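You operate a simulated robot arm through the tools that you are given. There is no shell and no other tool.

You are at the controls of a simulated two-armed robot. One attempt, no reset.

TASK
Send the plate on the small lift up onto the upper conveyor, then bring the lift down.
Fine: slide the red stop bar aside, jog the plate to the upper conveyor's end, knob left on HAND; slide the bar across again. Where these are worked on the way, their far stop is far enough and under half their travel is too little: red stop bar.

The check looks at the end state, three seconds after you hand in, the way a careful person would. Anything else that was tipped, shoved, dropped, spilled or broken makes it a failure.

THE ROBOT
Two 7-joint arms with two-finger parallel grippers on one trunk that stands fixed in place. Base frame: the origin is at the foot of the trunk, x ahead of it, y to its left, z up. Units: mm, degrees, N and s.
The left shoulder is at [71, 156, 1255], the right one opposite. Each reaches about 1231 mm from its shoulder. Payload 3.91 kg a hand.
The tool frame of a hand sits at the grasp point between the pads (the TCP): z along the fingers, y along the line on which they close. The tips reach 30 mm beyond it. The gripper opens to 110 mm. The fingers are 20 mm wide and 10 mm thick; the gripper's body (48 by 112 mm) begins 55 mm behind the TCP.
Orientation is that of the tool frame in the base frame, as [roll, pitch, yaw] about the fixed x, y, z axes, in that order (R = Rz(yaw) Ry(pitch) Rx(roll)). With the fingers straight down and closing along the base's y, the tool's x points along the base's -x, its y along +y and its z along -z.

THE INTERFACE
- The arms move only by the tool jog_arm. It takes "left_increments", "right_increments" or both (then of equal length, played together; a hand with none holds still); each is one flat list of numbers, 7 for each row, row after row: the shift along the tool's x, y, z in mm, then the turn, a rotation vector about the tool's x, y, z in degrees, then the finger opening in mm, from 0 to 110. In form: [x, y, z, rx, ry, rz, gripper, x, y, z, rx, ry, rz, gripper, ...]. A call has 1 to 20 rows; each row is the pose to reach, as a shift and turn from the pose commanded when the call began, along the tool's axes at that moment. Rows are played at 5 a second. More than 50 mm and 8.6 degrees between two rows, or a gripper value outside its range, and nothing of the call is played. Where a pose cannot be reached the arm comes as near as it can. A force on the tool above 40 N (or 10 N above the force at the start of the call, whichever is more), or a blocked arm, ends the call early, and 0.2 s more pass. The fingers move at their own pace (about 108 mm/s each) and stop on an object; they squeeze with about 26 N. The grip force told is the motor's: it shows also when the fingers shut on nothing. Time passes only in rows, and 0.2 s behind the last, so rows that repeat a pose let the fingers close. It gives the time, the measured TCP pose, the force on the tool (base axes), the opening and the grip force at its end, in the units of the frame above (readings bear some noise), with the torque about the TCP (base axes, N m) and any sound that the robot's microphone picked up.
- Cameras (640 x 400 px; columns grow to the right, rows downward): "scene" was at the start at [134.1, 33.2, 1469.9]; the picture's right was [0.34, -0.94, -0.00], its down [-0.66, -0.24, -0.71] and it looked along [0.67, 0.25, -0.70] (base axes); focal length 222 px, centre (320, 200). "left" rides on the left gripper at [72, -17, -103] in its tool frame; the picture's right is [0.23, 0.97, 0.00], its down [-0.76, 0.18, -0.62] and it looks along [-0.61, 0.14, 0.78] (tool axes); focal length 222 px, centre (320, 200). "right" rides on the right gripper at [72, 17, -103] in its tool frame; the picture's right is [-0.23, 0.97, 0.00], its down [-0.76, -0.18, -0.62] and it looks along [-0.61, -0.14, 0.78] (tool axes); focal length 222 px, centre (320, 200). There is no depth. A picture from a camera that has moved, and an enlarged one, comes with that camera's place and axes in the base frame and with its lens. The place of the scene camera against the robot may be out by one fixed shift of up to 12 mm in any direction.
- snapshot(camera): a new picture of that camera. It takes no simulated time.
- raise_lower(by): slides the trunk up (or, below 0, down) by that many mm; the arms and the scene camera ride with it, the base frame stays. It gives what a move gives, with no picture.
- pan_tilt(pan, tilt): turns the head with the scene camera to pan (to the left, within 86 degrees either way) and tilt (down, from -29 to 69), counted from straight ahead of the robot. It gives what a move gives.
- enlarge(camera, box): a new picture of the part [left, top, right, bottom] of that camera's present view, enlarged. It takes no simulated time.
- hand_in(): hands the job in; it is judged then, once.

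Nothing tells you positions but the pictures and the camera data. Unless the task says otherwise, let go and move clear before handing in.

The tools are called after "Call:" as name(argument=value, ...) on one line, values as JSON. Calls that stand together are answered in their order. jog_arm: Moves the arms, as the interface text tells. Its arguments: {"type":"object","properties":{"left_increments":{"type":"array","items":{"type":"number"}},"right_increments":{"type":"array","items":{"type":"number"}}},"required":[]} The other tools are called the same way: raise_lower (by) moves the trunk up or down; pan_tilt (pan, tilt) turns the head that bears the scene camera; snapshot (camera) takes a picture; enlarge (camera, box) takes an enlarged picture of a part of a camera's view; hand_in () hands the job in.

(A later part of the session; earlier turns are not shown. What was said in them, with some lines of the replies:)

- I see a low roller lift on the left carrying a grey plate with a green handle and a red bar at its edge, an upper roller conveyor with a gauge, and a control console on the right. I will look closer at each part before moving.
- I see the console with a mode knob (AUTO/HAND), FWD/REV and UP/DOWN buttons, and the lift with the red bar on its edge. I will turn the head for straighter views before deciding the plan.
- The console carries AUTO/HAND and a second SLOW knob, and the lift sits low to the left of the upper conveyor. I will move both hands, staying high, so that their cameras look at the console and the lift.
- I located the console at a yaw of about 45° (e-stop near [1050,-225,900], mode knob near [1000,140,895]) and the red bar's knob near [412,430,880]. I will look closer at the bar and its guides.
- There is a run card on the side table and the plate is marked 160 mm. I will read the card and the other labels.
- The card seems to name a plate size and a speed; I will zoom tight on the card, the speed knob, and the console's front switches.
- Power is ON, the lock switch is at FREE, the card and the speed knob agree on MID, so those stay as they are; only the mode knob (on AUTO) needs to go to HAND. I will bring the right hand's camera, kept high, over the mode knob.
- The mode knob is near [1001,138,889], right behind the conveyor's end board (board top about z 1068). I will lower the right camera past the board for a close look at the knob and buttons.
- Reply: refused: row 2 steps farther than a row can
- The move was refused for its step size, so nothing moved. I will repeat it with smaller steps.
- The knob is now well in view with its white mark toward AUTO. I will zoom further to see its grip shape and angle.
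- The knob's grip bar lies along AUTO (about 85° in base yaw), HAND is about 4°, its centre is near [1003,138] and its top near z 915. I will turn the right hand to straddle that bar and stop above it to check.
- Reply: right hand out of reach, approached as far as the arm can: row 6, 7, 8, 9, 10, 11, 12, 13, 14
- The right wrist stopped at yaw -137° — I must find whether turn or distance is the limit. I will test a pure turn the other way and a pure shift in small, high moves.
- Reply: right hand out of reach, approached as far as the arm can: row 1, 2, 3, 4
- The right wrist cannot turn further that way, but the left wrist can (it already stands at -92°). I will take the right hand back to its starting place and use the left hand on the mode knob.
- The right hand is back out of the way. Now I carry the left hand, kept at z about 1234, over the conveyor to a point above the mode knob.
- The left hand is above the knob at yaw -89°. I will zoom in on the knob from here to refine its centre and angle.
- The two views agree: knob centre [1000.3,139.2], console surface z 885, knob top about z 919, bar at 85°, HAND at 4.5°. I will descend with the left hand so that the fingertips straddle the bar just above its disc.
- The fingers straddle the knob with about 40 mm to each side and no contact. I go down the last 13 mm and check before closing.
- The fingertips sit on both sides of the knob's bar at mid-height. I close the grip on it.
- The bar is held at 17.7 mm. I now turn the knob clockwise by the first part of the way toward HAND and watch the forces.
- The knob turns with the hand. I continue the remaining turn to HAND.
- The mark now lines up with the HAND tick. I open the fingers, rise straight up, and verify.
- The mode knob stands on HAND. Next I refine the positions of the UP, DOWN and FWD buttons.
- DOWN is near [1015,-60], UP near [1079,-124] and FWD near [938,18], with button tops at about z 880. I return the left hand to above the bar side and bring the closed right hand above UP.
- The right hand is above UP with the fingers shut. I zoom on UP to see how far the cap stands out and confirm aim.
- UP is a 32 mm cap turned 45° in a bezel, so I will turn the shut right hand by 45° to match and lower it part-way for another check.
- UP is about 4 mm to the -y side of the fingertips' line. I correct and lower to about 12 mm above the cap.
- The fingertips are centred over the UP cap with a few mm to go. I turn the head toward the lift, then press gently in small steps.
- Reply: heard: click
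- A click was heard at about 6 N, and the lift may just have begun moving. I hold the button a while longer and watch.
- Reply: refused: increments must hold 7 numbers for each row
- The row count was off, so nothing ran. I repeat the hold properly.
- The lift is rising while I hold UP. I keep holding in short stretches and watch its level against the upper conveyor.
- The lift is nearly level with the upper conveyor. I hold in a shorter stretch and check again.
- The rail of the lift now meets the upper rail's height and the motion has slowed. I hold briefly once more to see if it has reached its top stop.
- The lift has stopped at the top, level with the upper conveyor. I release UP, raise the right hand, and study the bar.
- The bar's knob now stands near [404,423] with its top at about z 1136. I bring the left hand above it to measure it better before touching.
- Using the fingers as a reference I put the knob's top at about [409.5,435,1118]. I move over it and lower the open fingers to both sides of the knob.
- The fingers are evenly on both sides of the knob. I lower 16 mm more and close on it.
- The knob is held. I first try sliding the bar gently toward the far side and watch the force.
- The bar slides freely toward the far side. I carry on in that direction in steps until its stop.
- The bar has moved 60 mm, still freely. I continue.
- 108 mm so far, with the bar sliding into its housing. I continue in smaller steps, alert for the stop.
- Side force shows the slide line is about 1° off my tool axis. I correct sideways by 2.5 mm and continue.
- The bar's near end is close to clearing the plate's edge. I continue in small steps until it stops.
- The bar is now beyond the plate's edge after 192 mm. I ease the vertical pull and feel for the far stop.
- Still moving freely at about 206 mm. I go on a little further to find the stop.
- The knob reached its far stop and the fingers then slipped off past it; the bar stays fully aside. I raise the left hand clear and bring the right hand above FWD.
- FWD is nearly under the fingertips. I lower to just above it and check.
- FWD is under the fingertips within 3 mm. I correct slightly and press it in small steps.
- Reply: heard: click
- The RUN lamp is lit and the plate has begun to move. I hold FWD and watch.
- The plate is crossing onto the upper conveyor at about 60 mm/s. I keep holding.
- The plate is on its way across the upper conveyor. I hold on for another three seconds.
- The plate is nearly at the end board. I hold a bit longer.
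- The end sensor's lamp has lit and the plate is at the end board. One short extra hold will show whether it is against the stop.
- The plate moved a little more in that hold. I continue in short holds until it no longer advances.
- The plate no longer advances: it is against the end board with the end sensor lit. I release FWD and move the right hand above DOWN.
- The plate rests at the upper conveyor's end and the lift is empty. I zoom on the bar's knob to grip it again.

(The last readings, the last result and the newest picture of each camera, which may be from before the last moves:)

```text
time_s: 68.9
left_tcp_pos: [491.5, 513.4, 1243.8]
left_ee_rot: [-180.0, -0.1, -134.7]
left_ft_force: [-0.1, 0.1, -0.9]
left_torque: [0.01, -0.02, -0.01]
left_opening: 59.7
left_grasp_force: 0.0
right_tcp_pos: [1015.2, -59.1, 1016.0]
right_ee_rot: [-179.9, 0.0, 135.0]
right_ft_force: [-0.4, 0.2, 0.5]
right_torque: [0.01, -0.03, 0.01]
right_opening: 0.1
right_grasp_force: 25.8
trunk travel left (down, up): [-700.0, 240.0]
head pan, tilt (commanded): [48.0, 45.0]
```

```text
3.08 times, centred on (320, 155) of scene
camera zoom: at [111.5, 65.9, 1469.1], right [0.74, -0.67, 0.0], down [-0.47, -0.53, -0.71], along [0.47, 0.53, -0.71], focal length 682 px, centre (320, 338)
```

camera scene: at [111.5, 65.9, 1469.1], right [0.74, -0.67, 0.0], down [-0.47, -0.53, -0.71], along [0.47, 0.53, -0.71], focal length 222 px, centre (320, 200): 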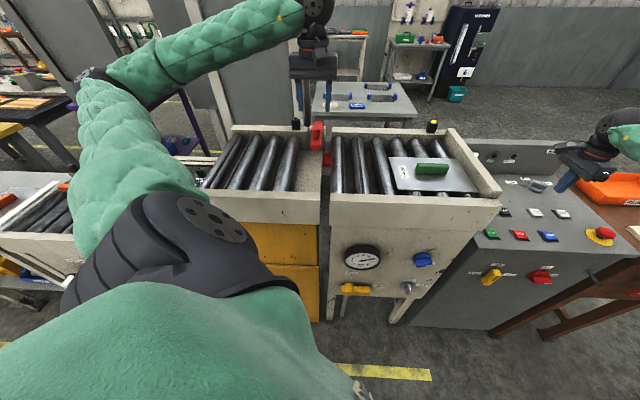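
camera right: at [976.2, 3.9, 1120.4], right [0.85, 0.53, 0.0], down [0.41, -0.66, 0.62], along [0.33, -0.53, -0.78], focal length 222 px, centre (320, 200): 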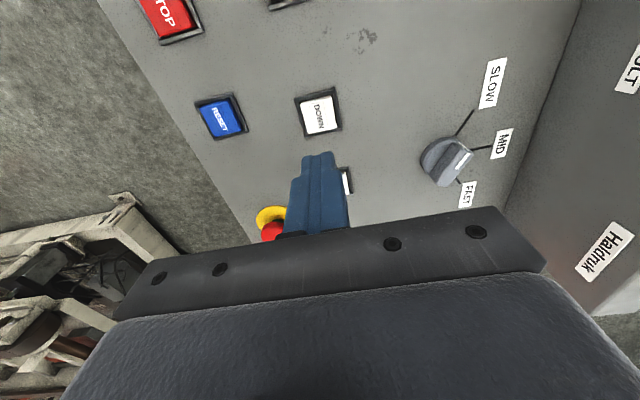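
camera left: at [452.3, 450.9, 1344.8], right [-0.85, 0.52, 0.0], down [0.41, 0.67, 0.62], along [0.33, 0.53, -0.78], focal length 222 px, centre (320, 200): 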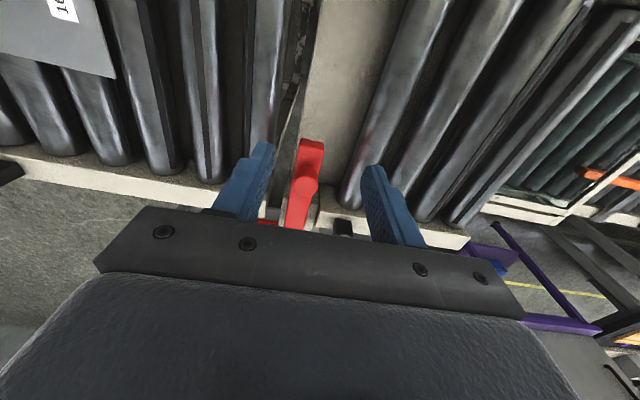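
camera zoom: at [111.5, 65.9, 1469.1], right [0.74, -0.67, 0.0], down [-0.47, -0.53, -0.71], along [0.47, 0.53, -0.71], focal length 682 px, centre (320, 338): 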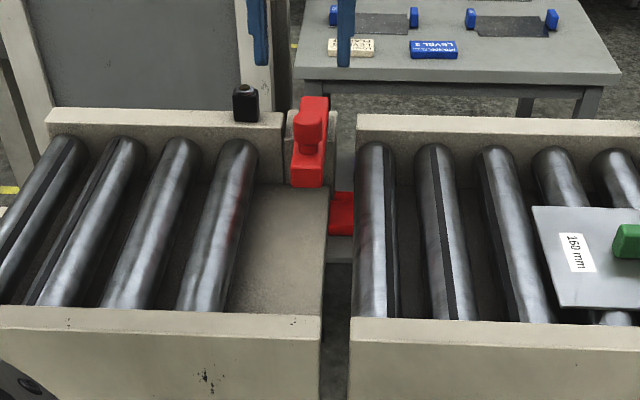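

The knob sits near [551,577] after its full 200 mm travel. I move above it with a 46 mm opening, stopping just above for a check because the far rail's end is close.

Call:
jog_arm(left_increments=[-28, 0.5, 0, 0, 0, 0, 50, -56, 1, 0, 0, 0, 0, 46, -84, 1.6, 0, 0, 0, 0, 46, -84, 1.6, 40, 0, 0, 0, 46, -84, 1.6, 75, 0, 0, 0, 46, -84, 1.6, 75, 0, 0, 0, 46])

Call:
enlarge(camera="left", box=[220, 80, 420, 240])

Call:
enlarge(camera="scene", box=[270, 90, 370, 220])

```text
time_s: 70.3
left_tcp_pos: [549.3, 575.1, 1164.5]
left_ee_rot: [180.0, -0.1, -134.8]
left_ft_force: [-0.2, -0.2, -0.1]
left_torque: [0.01, -0.02, -0.01]
left_opening: 45.9
left_grasp_force: 0.1
right_tcp_pos: [1014.7, -58.4, 1014.9]
right_ee_rot: [-180.0, -0.1, 135.0]
right_ft_force: [-0.7, -0.6, 0.5]
right_torque: [-0.02, 0.03, 0.03]
right_opening: 0.2
right_grasp_force: 25.5
trunk travel left (down, up): [-700.0, 240.0]
head pan, tilt (commanded): [48.0, 45.0]
```

```text
2.50 times, centred on (320, 160) of left
camera zoom: at [509.9, 512.5, 1266.9], right [-0.85, 0.52, 0.0], down [0.41, 0.67, 0.62], along [0.33, 0.53, -0.78], focal length 555 px, centre (320, 300)
```

zoom: 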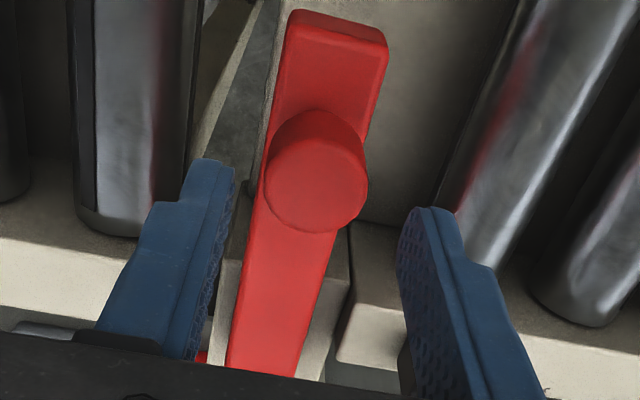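

```text
3.08 times, centred on (320, 155) of scene
camera zoom: at [111.9, 66.1, 1469.0], right [0.74, -0.67, 0.0], down [-0.47, -0.53, -0.71], along [0.47, 0.53, -0.71], focal length 682 px, centre (320, 338)
```

zoom: 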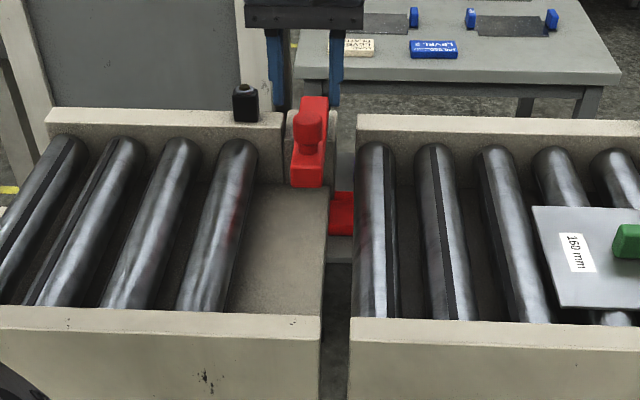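

The fingers straddle the knob evenly. I descend to grip depth, watching the force, then close.

Call:
jog_arm(left_increments=[0, 0, 12, 0, 0, 0, 46, 0, 0, 24, 0, 0, 0, 46, 0, 0, 34, 0, 0, 0, 46, 0, 0, 34, 0, 0, 0, 30, 0, 0, 34, 0, 0, 0, 10, 0, 0, 34, 0, 0, 0, 10])

Call:
enlarge(camera="left", box=[220, 80, 420, 240])

```text
time_s: 71.7
left_tcp_pos: [550.8, 575.4, 1130.8]
left_ee_rot: [-179.9, 0.0, -134.6]
left_ft_force: [5.0, -4.7, 0.9]
left_torque: [-0.04, -0.47, -0.07]
left_opening: 31.1
left_grasp_force: 44.7
right_tcp_pos: [1015.6, -60.8, 1014.4]
right_ee_rot: [179.9, 0.0, 135.0]
right_ft_force: [0.8, -0.6, -0.4]
right_torque: [0.01, 0.01, -0.01]
right_opening: 0.1
right_grasp_force: 26.1
trunk travel left (down, up): [-700.0, 240.0]
head pan, tilt (commanded): [48.0, 45.0]
```

```text
2.50 times, centred on (320, 160) of left
camera zoom: at [510.5, 512.5, 1233.6], right [-0.85, 0.52, 0.0], down [0.41, 0.67, 0.62], along [0.33, 0.53, -0.78], focal length 555 px, centre (320, 300)
```

zoom: 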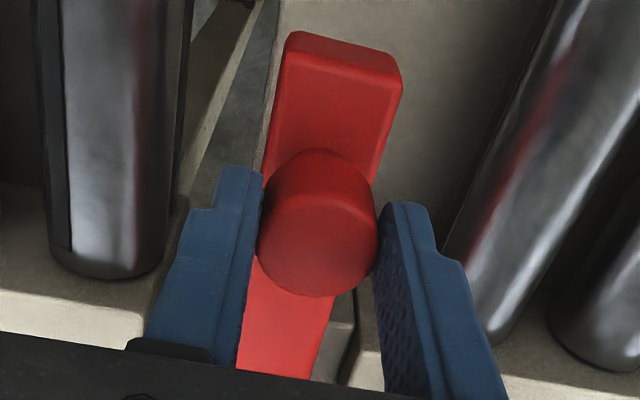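

The knob is held again. I pull the bar back toward the robot along its slide, first 100 mm.

Call:
jog_arm(left_increments=[5, -0.7, 0, 0, 0, 0, 10, 15, -0.6, 0, 0, 0, 0, 10, 25, -0.5, 0, 0, 0, 0, 10, 35, -0.4, 0, 0, 0, 0, 10, 45, -0.3, 0, 0, 0, 0, 10, 55, -0.2, 0, 0, 0, 0, 10, 65, -0.1, 0, 0, 0, 0, 10, 75, 0, 0, 0, 0, 0, 10, 85, 0.1, 0, 0, 0, 0, 10, 95, 0.2, 0, 0, 0, 0, 10])

Call:
enlarge(camera="scene", box=[270, 90, 370, 220])

```text
time_s: 73.9
left_tcp_pos: [481.5, 508.0, 1129.9]
left_ee_rot: [-180.0, -0.2, -134.7]
left_ft_force: [6.7, -8.3, -8.8]
left_torque: [0.46, -0.76, 0.04]
left_opening: 31.2
left_grasp_force: 45.3
right_tcp_pos: [1015.6, -59.0, 1014.2]
right_ee_rot: [-180.0, -0.1, 135.0]
right_ft_force: [0.0, 1.0, 0.4]
right_torque: [0.0, 0.03, -0.01]
right_opening: 0.0
right_grasp_force: 26.4
trunk travel left (down, up): [-700.0, 240.0]
head pan, tilt (commanded): [48.0, 45.0]
```

```text
3.08 times, centred on (320, 155) of scene
camera zoom: at [112.9, 65.1, 1468.8], right [0.74, -0.67, 0.0], down [-0.47, -0.53, -0.71], along [0.47, 0.53, -0.71], focal length 682 px, centre (320, 338)
```

zoom: 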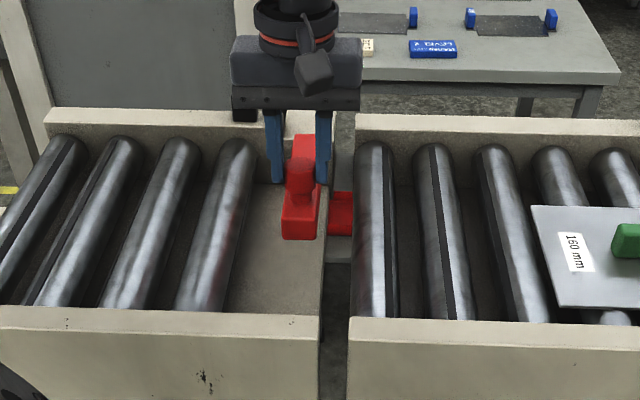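

The bar follows. I correct the small side force and pull the remaining way.

Call:
jog_arm(left_increments=[5, -1, 0.5, 0, 0, 0, 10, 15, -1.2, 0.5, 0, 0, 0, 10, 25, -1.2, 0.5, 0, 0, 0, 10, 35, -1.2, 0.5, 0, 0, 0, 10, 45, -1.2, 0.5, 0, 0, 0, 10, 55, -1.1, 0.5, 0, 0, 0, 10, 65, -1.1, 0.5, 0, 0, 0, 10, 75, -1, 0.5, 0, 0, 0, 10, 85, -1, 0.5, 0, 0, 0, 10, 91, -1, 0.5, 0, 0, 0, 10])

Call:
enlarge(camera="scene", box=[270, 90, 370, 220])

```text
time_s: 76.1
left_tcp_pos: [417.6, 442.8, 1130.4]
left_ee_rot: [-180.0, 0.0, -134.7]
left_ft_force: [-3.4, 5.0, 9.5]
left_torque: [0.6, -0.21, -0.11]
left_opening: 31.3
left_grasp_force: 45.1
right_tcp_pos: [1014.4, -58.6, 1015.7]
right_ee_rot: [179.9, -0.1, 135.1]
right_ft_force: [-0.3, 0.6, 0.1]
right_torque: [0.01, 0.0, 0.03]
right_opening: 0.0
right_grasp_force: 25.8
trunk travel left (down, up): [-700.0, 240.0]
head pan, tilt (commanded): [48.0, 45.0]
```

```text
3.08 times, centred on (320, 155) of scene
camera zoom: at [110.9, 65.9, 1469.2], right [0.74, -0.67, 0.0], down [-0.47, -0.53, -0.71], along [0.47, 0.53, -0.71], focal length 682 px, centre (320, 338)
```

zoom: 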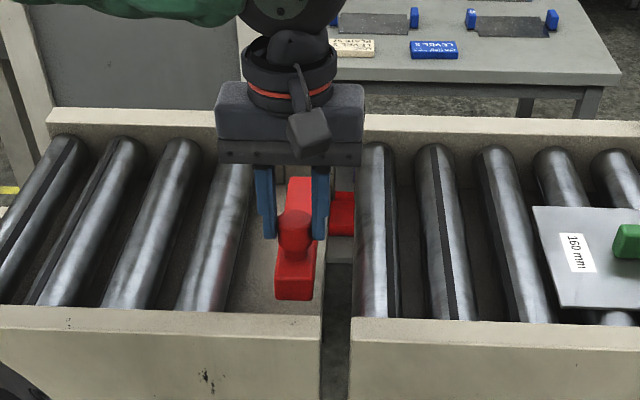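

About 12 mm remain to the bar's starting place. I pull the last stretch slowly to its stop.

Call:
jog_arm(left_increments=[3, 0.3, -0.5, 0, 0, 0, 10, 6, 0.3, -0.5, 0, 0, 0, 10, 9, 0.3, -0.5, 0, 0, 0, 10, 12, 0.3, -0.5, 0, 0, 0, 10, 14, 0.3, -0.5, 0, 0, 0, 10])

Call:
enlarge(camera="scene", box=[270, 100, 370, 220])

Call:
enlarge(camera="left", box=[200, 60, 440, 240])

```text
time_s: 77.3
left_tcp_pos: [409.2, 434.4, 1129.6]
left_ee_rot: [-180.0, -0.1, -134.7]
left_ft_force: [0.1, 5.0, -0.5]
left_torque: [0.9, -0.89, -0.02]
left_opening: 31.3
left_grasp_force: 44.4
right_tcp_pos: [1014.2, -58.5, 1016.4]
right_ee_rot: [-180.0, 0.0, 135.0]
right_ft_force: [-0.4, -0.3, 0.2]
right_torque: [-0.03, -0.02, 0.0]
right_opening: 0.0
right_grasp_force: 25.9
trunk travel left (down, up): [-700.0, 240.0]
head pan, tilt (commanded): [48.0, 45.0]
```

```text
3.33 times, centred on (320, 160) of scene
camera zoom: at [111.5, 66.2, 1469.1], right [0.74, -0.67, 0.0], down [-0.47, -0.53, -0.71], along [0.47, 0.53, -0.71], focal length 739 px, centre (320, 333)
```

zoom: 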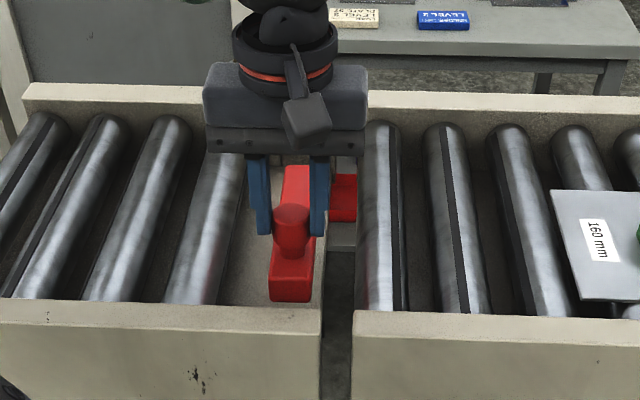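

```text
2.22 times, centred on (320, 150) of left
camera zoom: at [370.3, 372.0, 1233.8], right [-0.85, 0.52, 0.0], down [0.41, 0.67, 0.62], along [0.32, 0.53, -0.78], focal length 494 px, centre (320, 311)
```

zoom: 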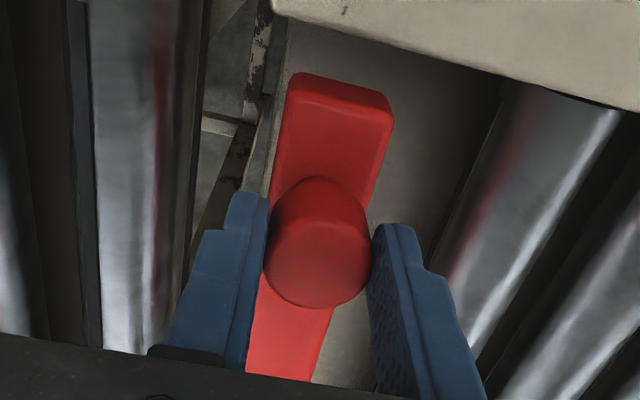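

The bar's near end is back where it began (row 302 in the same view). I nudge 3 mm more to be sure it is at its stop, then let go and rise.

Call:
jog_arm(left_increments=[1.5, 0, 0, 0, 0, 0, 10, 3, 0, 0, 0, 0, 0, 10, 3, 0, 0, 0, 0, 0, 10])

Call:
enlarge(camera="scene", box=[270, 100, 370, 220])

```text
time_s: 78.1
left_tcp_pos: [408.8, 434.4, 1131.3]
left_ee_rot: [180.0, -0.2, -134.8]
left_ft_force: [-4.4, 6.7, -7.1]
left_torque: [0.18, 0.29, 0.13]
left_opening: 31.4
left_grasp_force: 44.8
left hand out of reach, approached as far as the arm can: row 2, 3
right_tcp_pos: [1015.2, -57.7, 1016.0]
right_ee_rot: [-179.9, 0.0, 135.0]
right_ft_force: [-0.2, 0.1, 0.5]
right_torque: [0.01, 0.03, 0.03]
right_opening: 0.0
right_grasp_force: 26.5
trunk travel left (down, up): [-700.0, 240.0]
head pan, tilt (commanded): [48.0, 45.0]
```

```text
3.33 times, centred on (320, 160) of scene
camera zoom: at [111.4, 66.9, 1469.0], right [0.74, -0.67, 0.0], down [-0.47, -0.53, -0.71], along [0.47, 0.52, -0.71], focal length 739 px, centre (320, 333)
```

zoom: 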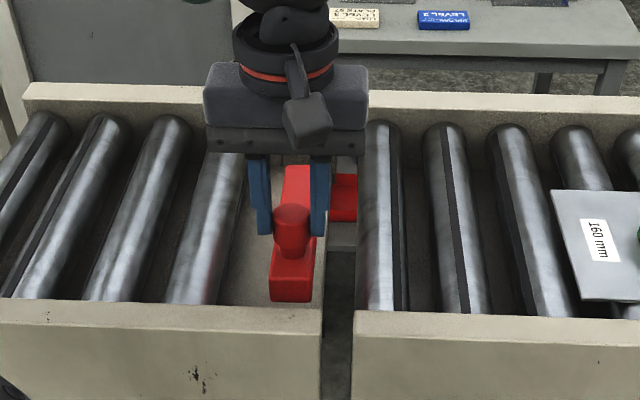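

The bar is across again at its starting position. I open the fingers and raise the left hand well clear.

Call:
jog_arm(left_increments=[0, 0, 0, 0, 0, 0, 50, 0, 0, 0, 0, 0, 0, 60, 0, 0, -20, 0, 0, 0, 60, 0, 0, -50, 0, 0, 0, 60, 0, 0, -85, 0, 0, 0, 60, 0, 0, -110, 0, 0, 0, 60])

Call:
enlarge(camera="scene", box=[190, 90, 510, 290])

Call:
enlarge(camera="right", box=[220, 60, 420, 220])

```text
time_s: 79.5
left_tcp_pos: [408.4, 435.0, 1241.8]
left_ee_rot: [-180.0, 0.0, -134.7]
left_ft_force: [-0.1, 1.0, 0.0]
left_torque: [-0.04, 0.01, -0.02]
left_opening: 59.8
left_grasp_force: 0.1
right_tcp_pos: [1015.2, -58.6, 1015.1]
right_ee_rot: [-179.9, -0.1, 135.0]
right_ft_force: [0.8, 0.9, 0.1]
right_torque: [-0.02, 0.03, 0.03]
right_opening: 0.2
right_grasp_force: 26.1
trunk travel left (down, up): [-700.0, 240.0]
head pan, tilt (commanded): [48.0, 45.0]
```

```text
2.00 times, centred on (350, 190) of scene
camera zoom: at [112.3, 66.2, 1469.0], right [0.74, -0.67, 0.0], down [-0.47, -0.53, -0.71], along [0.47, 0.53, -0.71], focal length 444 px, centre (260, 220)
```

zoom: 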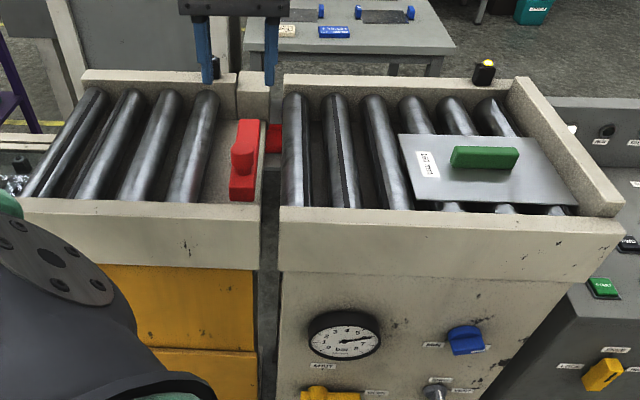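

```text
2.50 times, centred on (320, 140) of right
camera zoom: at [976.6, 4.7, 1119.7], right [0.85, 0.53, 0.0], down [0.41, -0.66, 0.62], along [0.33, -0.53, -0.78], focal length 555 px, centre (320, 350)
```

zoom: 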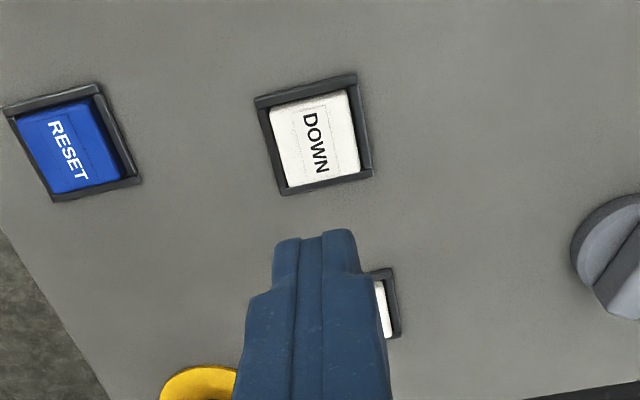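

DOWN is under the right fingertips within 2 mm. I lower and press it, then hold while watching the lift.

Call:
jog_arm(right_increments=[0, -1.6, 40, 0, 0, 0, 0, 0, -1.6, 75, 0, 0, 0, 0, 0, -1.6, 90, 0, 0, 0, 0, 0, -1.6, 94, 0, 0, 0, 0, 0, -1.6, 98, 0, 0, 0, 0, 0, -1.6, 101, 0, 0, 0, 0, 0, -1.6, 101, 0, 0, 0, 0])

Call:
enlarge(camera="right", box=[220, 60, 420, 220])

Call:
enlarge(camera="scene", box=[190, 90, 510, 290])

```text
time_s: 81.1
left_tcp_pos: [408.1, 435.6, 1241.5]
left_ee_rot: [180.0, 0.0, -134.7]
left_ft_force: [-0.2, -0.1, 0.8]
left_torque: [0.02, -0.01, -0.02]
left_opening: 60.2
left_grasp_force: 0.1
right_tcp_pos: [1013.1, -60.0, 914.4]
right_ee_rot: [179.9, 0.2, 135.0]
right_ft_force: [3.9, -1.4, 10.2]
right_torque: [-0.04, -0.1, 0.0]
right_opening: 0.1
right_grasp_force: 25.9
trunk travel left (down, up): [-700.0, 240.0]
head pan, tilt (commanded): [48.0, 45.0]
heard: click
```

```text
2.50 times, centred on (320, 140) of right
camera zoom: at [974.7, 2.8, 1018.9], right [0.85, 0.53, 0.0], down [0.41, -0.66, 0.62], along [0.33, -0.53, -0.78], focal length 555 px, centre (320, 350)
```

zoom: 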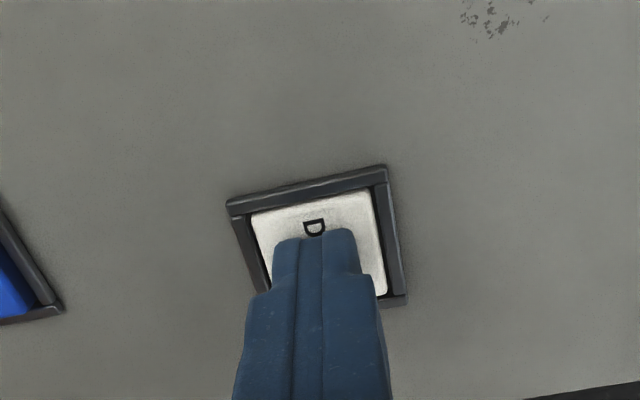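

```text
2.00 times, centred on (350, 190) of scene
camera zoom: at [110.8, 65.7, 1469.3], right [0.74, -0.67, 0.0], down [-0.47, -0.53, -0.71], along [0.47, 0.53, -0.71], focal length 444 px, centre (260, 220)
```

zoom: 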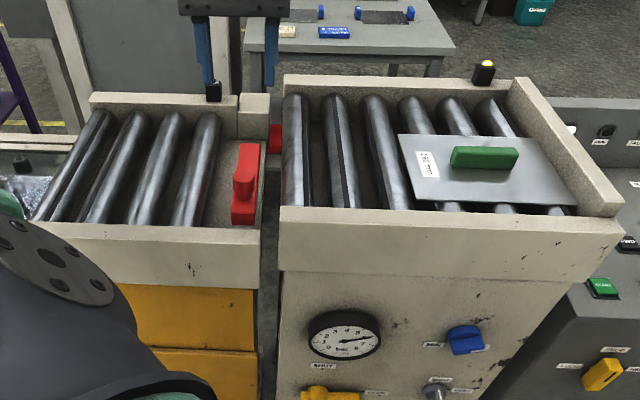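

The lift is descending. I hold DOWN for the rest of its travel.

Call:
jog_arm(right_increments=[0, 0, 0, 0, 0, 0, 0, 0, 0, 0, 0, 0, 0, 0, 0, 0, 0, 0, 0, 0, 0, 0, 0, 0, 0, 0, 0, 0, 0, 0, 0, 0, 0, 0, 0, 0, 0, 0, 0, 0, 0, 0, 0, 0, 0, 0, 0, 0, 0, 0, 0, 0, 0, 0, 0, 0, 0, 0, 0, 0, 0, 0, 0, 0, 0, 0, 0, 0, 0, 0, 0, 0, 0, 0, 0, 0, 0, 0, 0, 0, 0, 0, 0, 0])

Call:
enlarge(camera="scene", box=[190, 90, 510, 290])

```text
time_s: 83.7
left_tcp_pos: [406.7, 435.6, 1242.2]
left_ee_rot: [180.0, 0.0, -134.7]
left_ft_force: [-0.8, 0.1, -0.1]
left_torque: [-0.02, 0.02, 0.0]
left_opening: 60.0
left_grasp_force: 0.0
right_tcp_pos: [1013.7, -60.2, 913.4]
right_ee_rot: [180.0, 0.0, 134.9]
right_ft_force: [3.2, -2.3, 13.9]
right_torque: [-0.05, -0.1, -0.01]
right_opening: 0.0
right_grasp_force: 26.3
trunk travel left (down, up): [-700.0, 240.0]
head pan, tilt (commanded): [48.0, 45.0]
```

```text
2.00 times, centred on (350, 190) of scene
camera zoom: at [110.4, 65.7, 1469.2], right [0.74, -0.67, 0.0], down [-0.47, -0.53, -0.71], along [0.47, 0.53, -0.71], focal length 444 px, centre (260, 220)
```

zoom: 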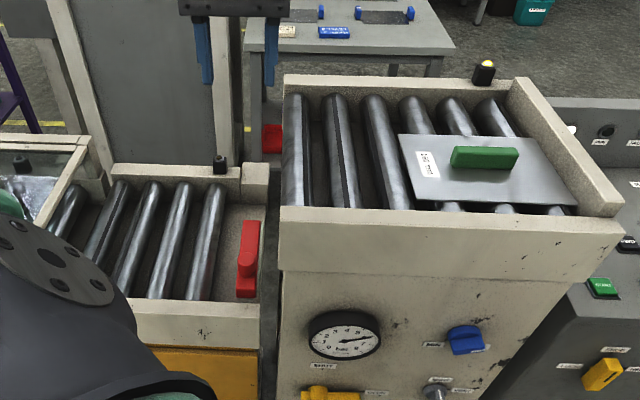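

The lift looks back at its low level. A brief further hold will confirm it has stopped.

Call:
jog_arm(right_increments=[0, 0, 0, 0, 0, 0, 0, 0, 0, 0, 0, 0, 0, 0, 0, 0, 0, 0, 0, 0, 0, 0, 0, 0, 0, 0, 0, 0])

Call:
enlarge(camera="scene", box=[190, 90, 510, 290])

```text
time_s: 84.7
left_tcp_pos: [406.5, 434.9, 1241.0]
left_ee_rot: [-180.0, 0.0, -134.7]
left_ft_force: [-0.6, 0.0, -0.1]
left_torque: [-0.02, 0.0, -0.02]
left_opening: 59.8
left_grasp_force: 0.1
right_tcp_pos: [1013.7, -60.2, 914.8]
right_ee_rot: [-180.0, -0.1, 135.0]
right_ft_force: [1.7, -1.2, 14.2]
right_torque: [-0.02, -0.05, 0.02]
right_opening: 0.0
right_grasp_force: 25.8
trunk travel left (down, up): [-700.0, 240.0]
head pan, tilt (commanded): [48.0, 45.0]
```

```text
2.00 times, centred on (350, 190) of scene
camera zoom: at [110.3, 65.8, 1469.2], right [0.74, -0.67, 0.0], down [-0.47, -0.53, -0.71], along [0.47, 0.53, -0.71], focal length 444 px, centre (260, 220)
```

zoom: 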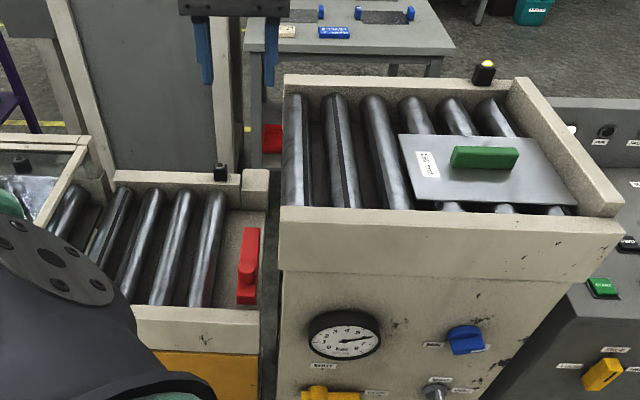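

It moved a little further still. I hold once more and compare.

Call:
jog_arm(right_increments=[0, 0, 0, 0, 0, 0, 0, 0, 0, 0, 0, 0, 0, 0, 0, 0, 0, 0, 0, 0, 0, 0, 0, 0, 0, 0, 0, 0, 0, 0, 0, 0, 0, 0, 0])

Call:
enlarge(camera="scene", box=[190, 90, 510, 290])

```text
time_s: 85.9
left_tcp_pos: [406.2, 435.6, 1242.8]
left_ee_rot: [180.0, 0.0, -134.7]
left_ft_force: [0.3, -0.5, -0.4]
left_torque: [0.0, 0.0, 0.0]
left_opening: 60.0
left_grasp_force: 0.0
right_tcp_pos: [1013.8, -59.2, 913.5]
right_ee_rot: [-180.0, -0.1, 134.9]
right_ft_force: [0.6, -0.6, 12.8]
right_torque: [-0.02, -0.01, 0.01]
right_opening: 0.2
right_grasp_force: 26.4
trunk travel left (down, up): [-700.0, 240.0]
head pan, tilt (commanded): [48.0, 45.0]
```

```text
2.00 times, centred on (350, 190) of scene
camera zoom: at [110.3, 65.8, 1469.2], right [0.74, -0.67, 0.0], down [-0.47, -0.53, -0.71], along [0.47, 0.53, -0.71], focal length 444 px, centre (260, 220)
```

zoom: 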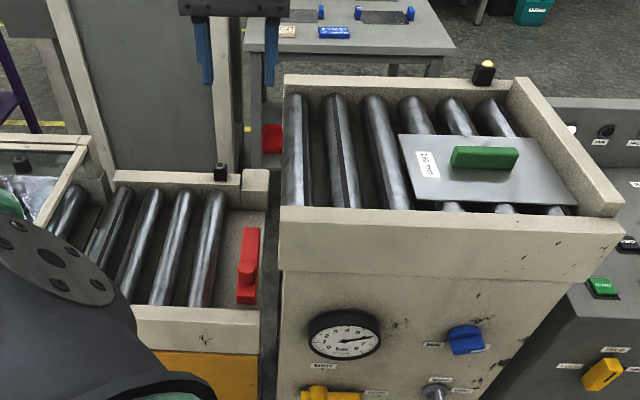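

The lift has stopped at the bottom. I release DOWN, raise the right hand and draw it clear of the console.

Call:
jog_arm(right_increments=[0, 0, -10, 0, 0, 0, 0, 0, 0, -50, 0, 0, 0, 0, 0, 0, -95, 0, 0, 0, 0, 0, 0, -140, 0, 0, 0, 0, 0, 0, -185, 0, 0, 0, 0, -9, -35, -215, 0, 0, 0, 0, -18, -75, -235, 0, 0, 0, 0, -27, -115, -250, 0, 0, 0, 0, -36, -155, -265, 0, 0, 0, 0, -45, -195, -280, 0, 0, 0, 0, -56, -235, -295, 0, 0, 0, 0, -68, -271, -310, 0, 0, 0, 0, -68, -271, -310, 0, 0, 0, 0])

Call:
snapshot(camera="scene")

Call:
snapshot(camera="left")

Call:
snapshot(camera="right")

```text
time_s: 88.7
left_tcp_pos: [408.9, 435.2, 1241.5]
left_ee_rot: [-179.9, -0.1, -134.7]
left_ft_force: [-0.1, 0.8, 0.2]
left_torque: [0.0, 0.01, -0.01]
left_opening: 59.8
left_grasp_force: 0.1
right_tcp_pos: [870.8, -298.1, 1223.8]
right_ee_rot: [-179.9, 0.0, 135.0]
right_ft_force: [0.0, 0.2, 0.4]
right_torque: [0.03, 0.02, 0.02]
right_opening: 0.3
right_grasp_force: 25.8
trunk travel left (down, up): [-700.0, 240.0]
head pan, tilt (commanded): [48.0, 45.0]
```

```text
taken
camera scene: at [112.4, 66.8, 1469.0], right [0.74, -0.67, 0.0], down [-0.47, -0.53, -0.71], along [0.47, 0.52, -0.71], focal length 222 px, centre (320, 200)
```

scene: 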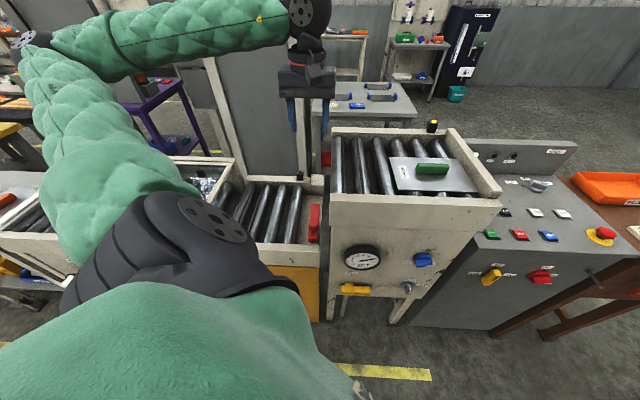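

```text
taken
camera left: at [369.5, 373.0, 1343.6], right [-0.85, 0.52, 0.0], down [0.41, 0.67, 0.62], along [0.33, 0.53, -0.78], focal length 222 px, centre (320, 200)
```

left: 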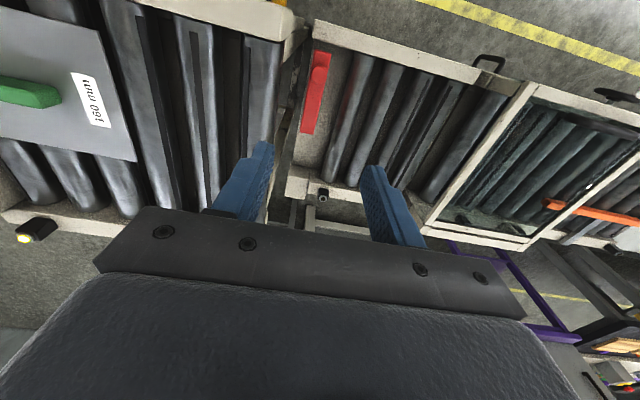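

```text
taken
camera right: at [832.5, -235.5, 1328.7], right [0.85, 0.53, 0.0], down [0.41, -0.66, 0.62], along [0.33, -0.53, -0.78], focal length 222 px, centre (320, 200)
```

right: 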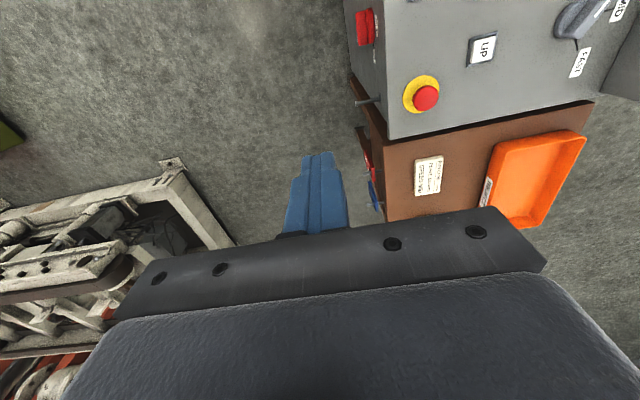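

The lift is down with the bar across, and the plate is at the upper end. I turn the right hand back so its camera can confirm the mode knob.

Call:
jog_arm(right_increments=[0, 0, -5, 0, 0, -7.5, 0, 0, 0, -10, 0, 0, -15, 0, 0, 0, -15, 0, 0, -22.5, 0, 0, 0, -20, 0, 0, -30, 20, 0, 0, -30, 0, 0, -37.5, 40, 0, 0, -35, 0, 0, -45, 60, 0, 0, -35, 0, 0, -45, 60])

Call:
enlarge(camera="right", box=[340, 0, 640, 200])

Call:
enlarge(camera="scene", box=[190, 110, 510, 310])

Call:
enlarge(camera="left", box=[220, 0, 460, 220])

```text
time_s: 90.3
left_tcp_pos: [407.5, 433.9, 1241.8]
left_ee_rot: [-180.0, -0.1, -134.7]
left_ft_force: [-0.1, -1.6, 0.0]
left_torque: [0.02, 0.02, -0.02]
left_opening: 60.0
left_grasp_force: 0.1
right_tcp_pos: [871.1, -299.5, 1260.2]
right_ee_rot: [180.0, 0.0, -179.9]
right_ft_force: [-0.3, 0.5, 0.5]
right_torque: [-0.02, -0.01, 0.02]
right_opening: 60.0
right_grasp_force: 0.1
trunk travel left (down, up): [-700.0, 240.0]
head pan, tilt (commanded): [48.0, 45.0]
```

```text
2.00 times, centred on (490, 100) of right
camera zoom: at [798.7, -283.5, 1363.6], right [0.23, 0.97, 0.0], down [0.76, -0.18, 0.62], along [0.61, -0.14, -0.78], focal length 444 px, centre (-20, 400)
```

zoom: 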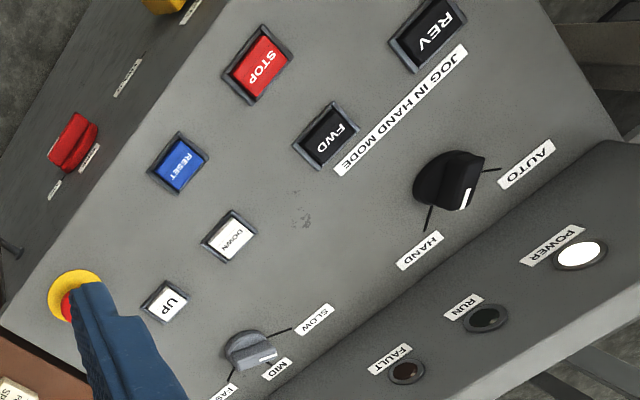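

```text
2.00 times, centred on (350, 210) of scene
camera zoom: at [111.6, 65.6, 1469.1], right [0.74, -0.67, 0.0], down [-0.47, -0.53, -0.71], along [0.47, 0.53, -0.71], focal length 444 px, centre (260, 180)
```

zoom: 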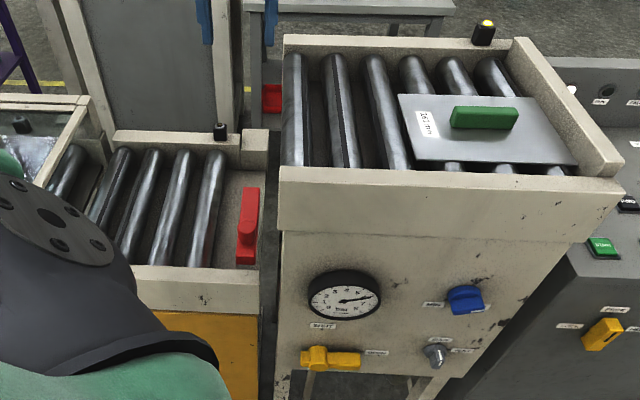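

```text
1.82 times, centred on (340, 110) of left
camera zoom: at [368.8, 371.9, 1344.1], right [-0.85, 0.52, 0.0], down [0.41, 0.67, 0.62], along [0.33, 0.53, -0.78], focal length 404 px, centre (284, 364)
```

zoom: 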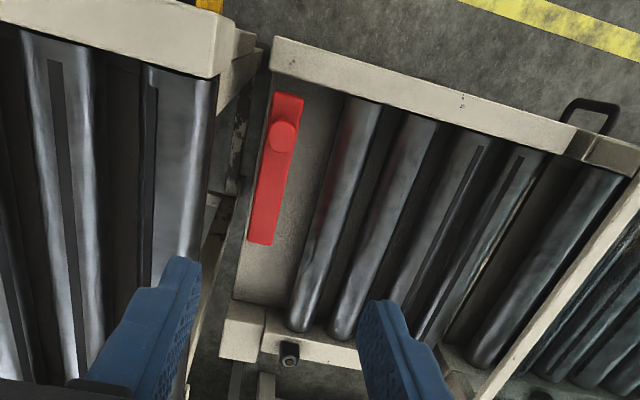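

Everything looks right: knob on HAND, bar across, lift down, plate at the end. I make one last comparison with the first view of the lift at the same head angle.

Call:
pan_tilt(pan=50, tilt=50)

Call:
enlarge(camera="scene", box=[230, 130, 350, 240])

Call:
snapshot(camera="scene")

```text
time_s: 90.9
left_tcp_pos: [407.3, 434.1, 1241.9]
left_ee_rot: [-180.0, 0.1, -134.7]
left_ft_force: [-0.2, 0.2, -0.7]
left_torque: [-0.04, -0.02, 0.02]
left_opening: 59.9
left_grasp_force: 0.1
right_tcp_pos: [871.2, -299.9, 1258.9]
right_ee_rot: [-180.0, 0.0, -180.0]
right_ft_force: [0.2, -0.3, 0.1]
right_torque: [-0.01, 0.01, 0.01]
right_opening: 60.0
right_grasp_force: 0.1
trunk travel left (down, up): [-700.0, 240.0]
head pan, tilt (commanded): [50.0, 50.0]
```

```text
3.64 times, centred on (290, 185) of scene
camera zoom: at [106.6, 64.2, 1462.2], right [0.77, -0.64, 0.0], down [-0.49, -0.59, -0.64], along [0.41, 0.49, -0.77], focal length 807 px, centre (429, 254)
```

zoom: 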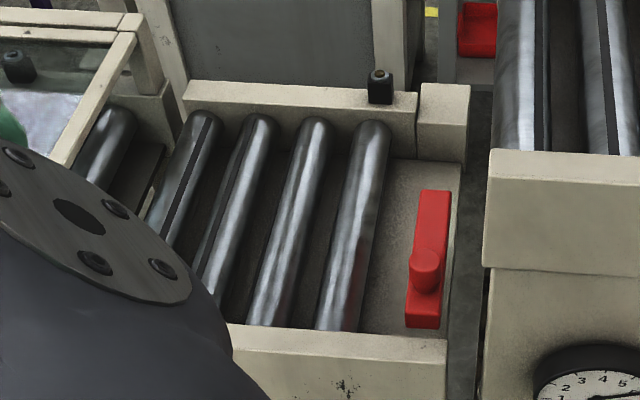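

```text
taken
camera scene: at [106.6, 64.2, 1462.2], right [0.77, -0.64, 0.0], down [-0.49, -0.59, -0.64], along [0.41, 0.49, -0.77], focal length 222 px, centre (320, 200)
```

scene: 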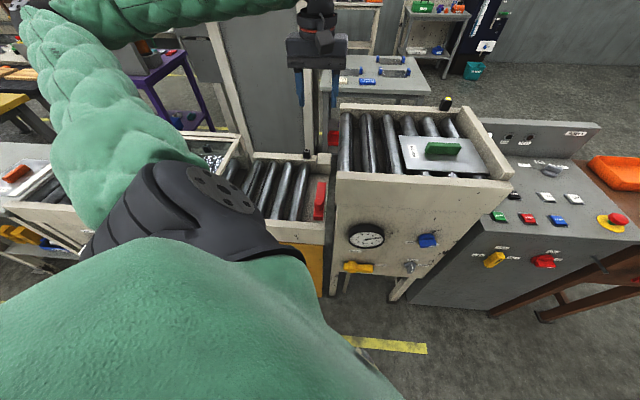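

The lift and the bar match the first view pixel for pixel. The plate rests at the upper conveyor's end, the knob is on HAND and both hands are clear, so I hand the job in.

Call:
hand_in()

```text
The job is handed in.
```

The plate is on the upper conveyor, up against the end board, and the lift is back down. I handed the job in after checking the final pictures; the check's result has not been reported to me.

- **Mode knob:** turned from AUTO to HAND and left there.
- **Lift:** raised to its top stop with UP. Once the plate was across, I lowered it to its bottom stop with DOWN. Its final position matches the first view of it.
- **Red stop bar:** slid aside by about 200 mm to its far stop, where the fingers slipped off the knob past the stop without disturbing the bar. It is now back across at its starting position.
- **Plate:** jogged with FWD until it stopped advancing, with the end sensor lit.
- **Everything else:** the speed knob is still on MID, matching the run card. I used no other control, and the later views show nothing tipped or moved. Both hands are empty and clear of the equipment.
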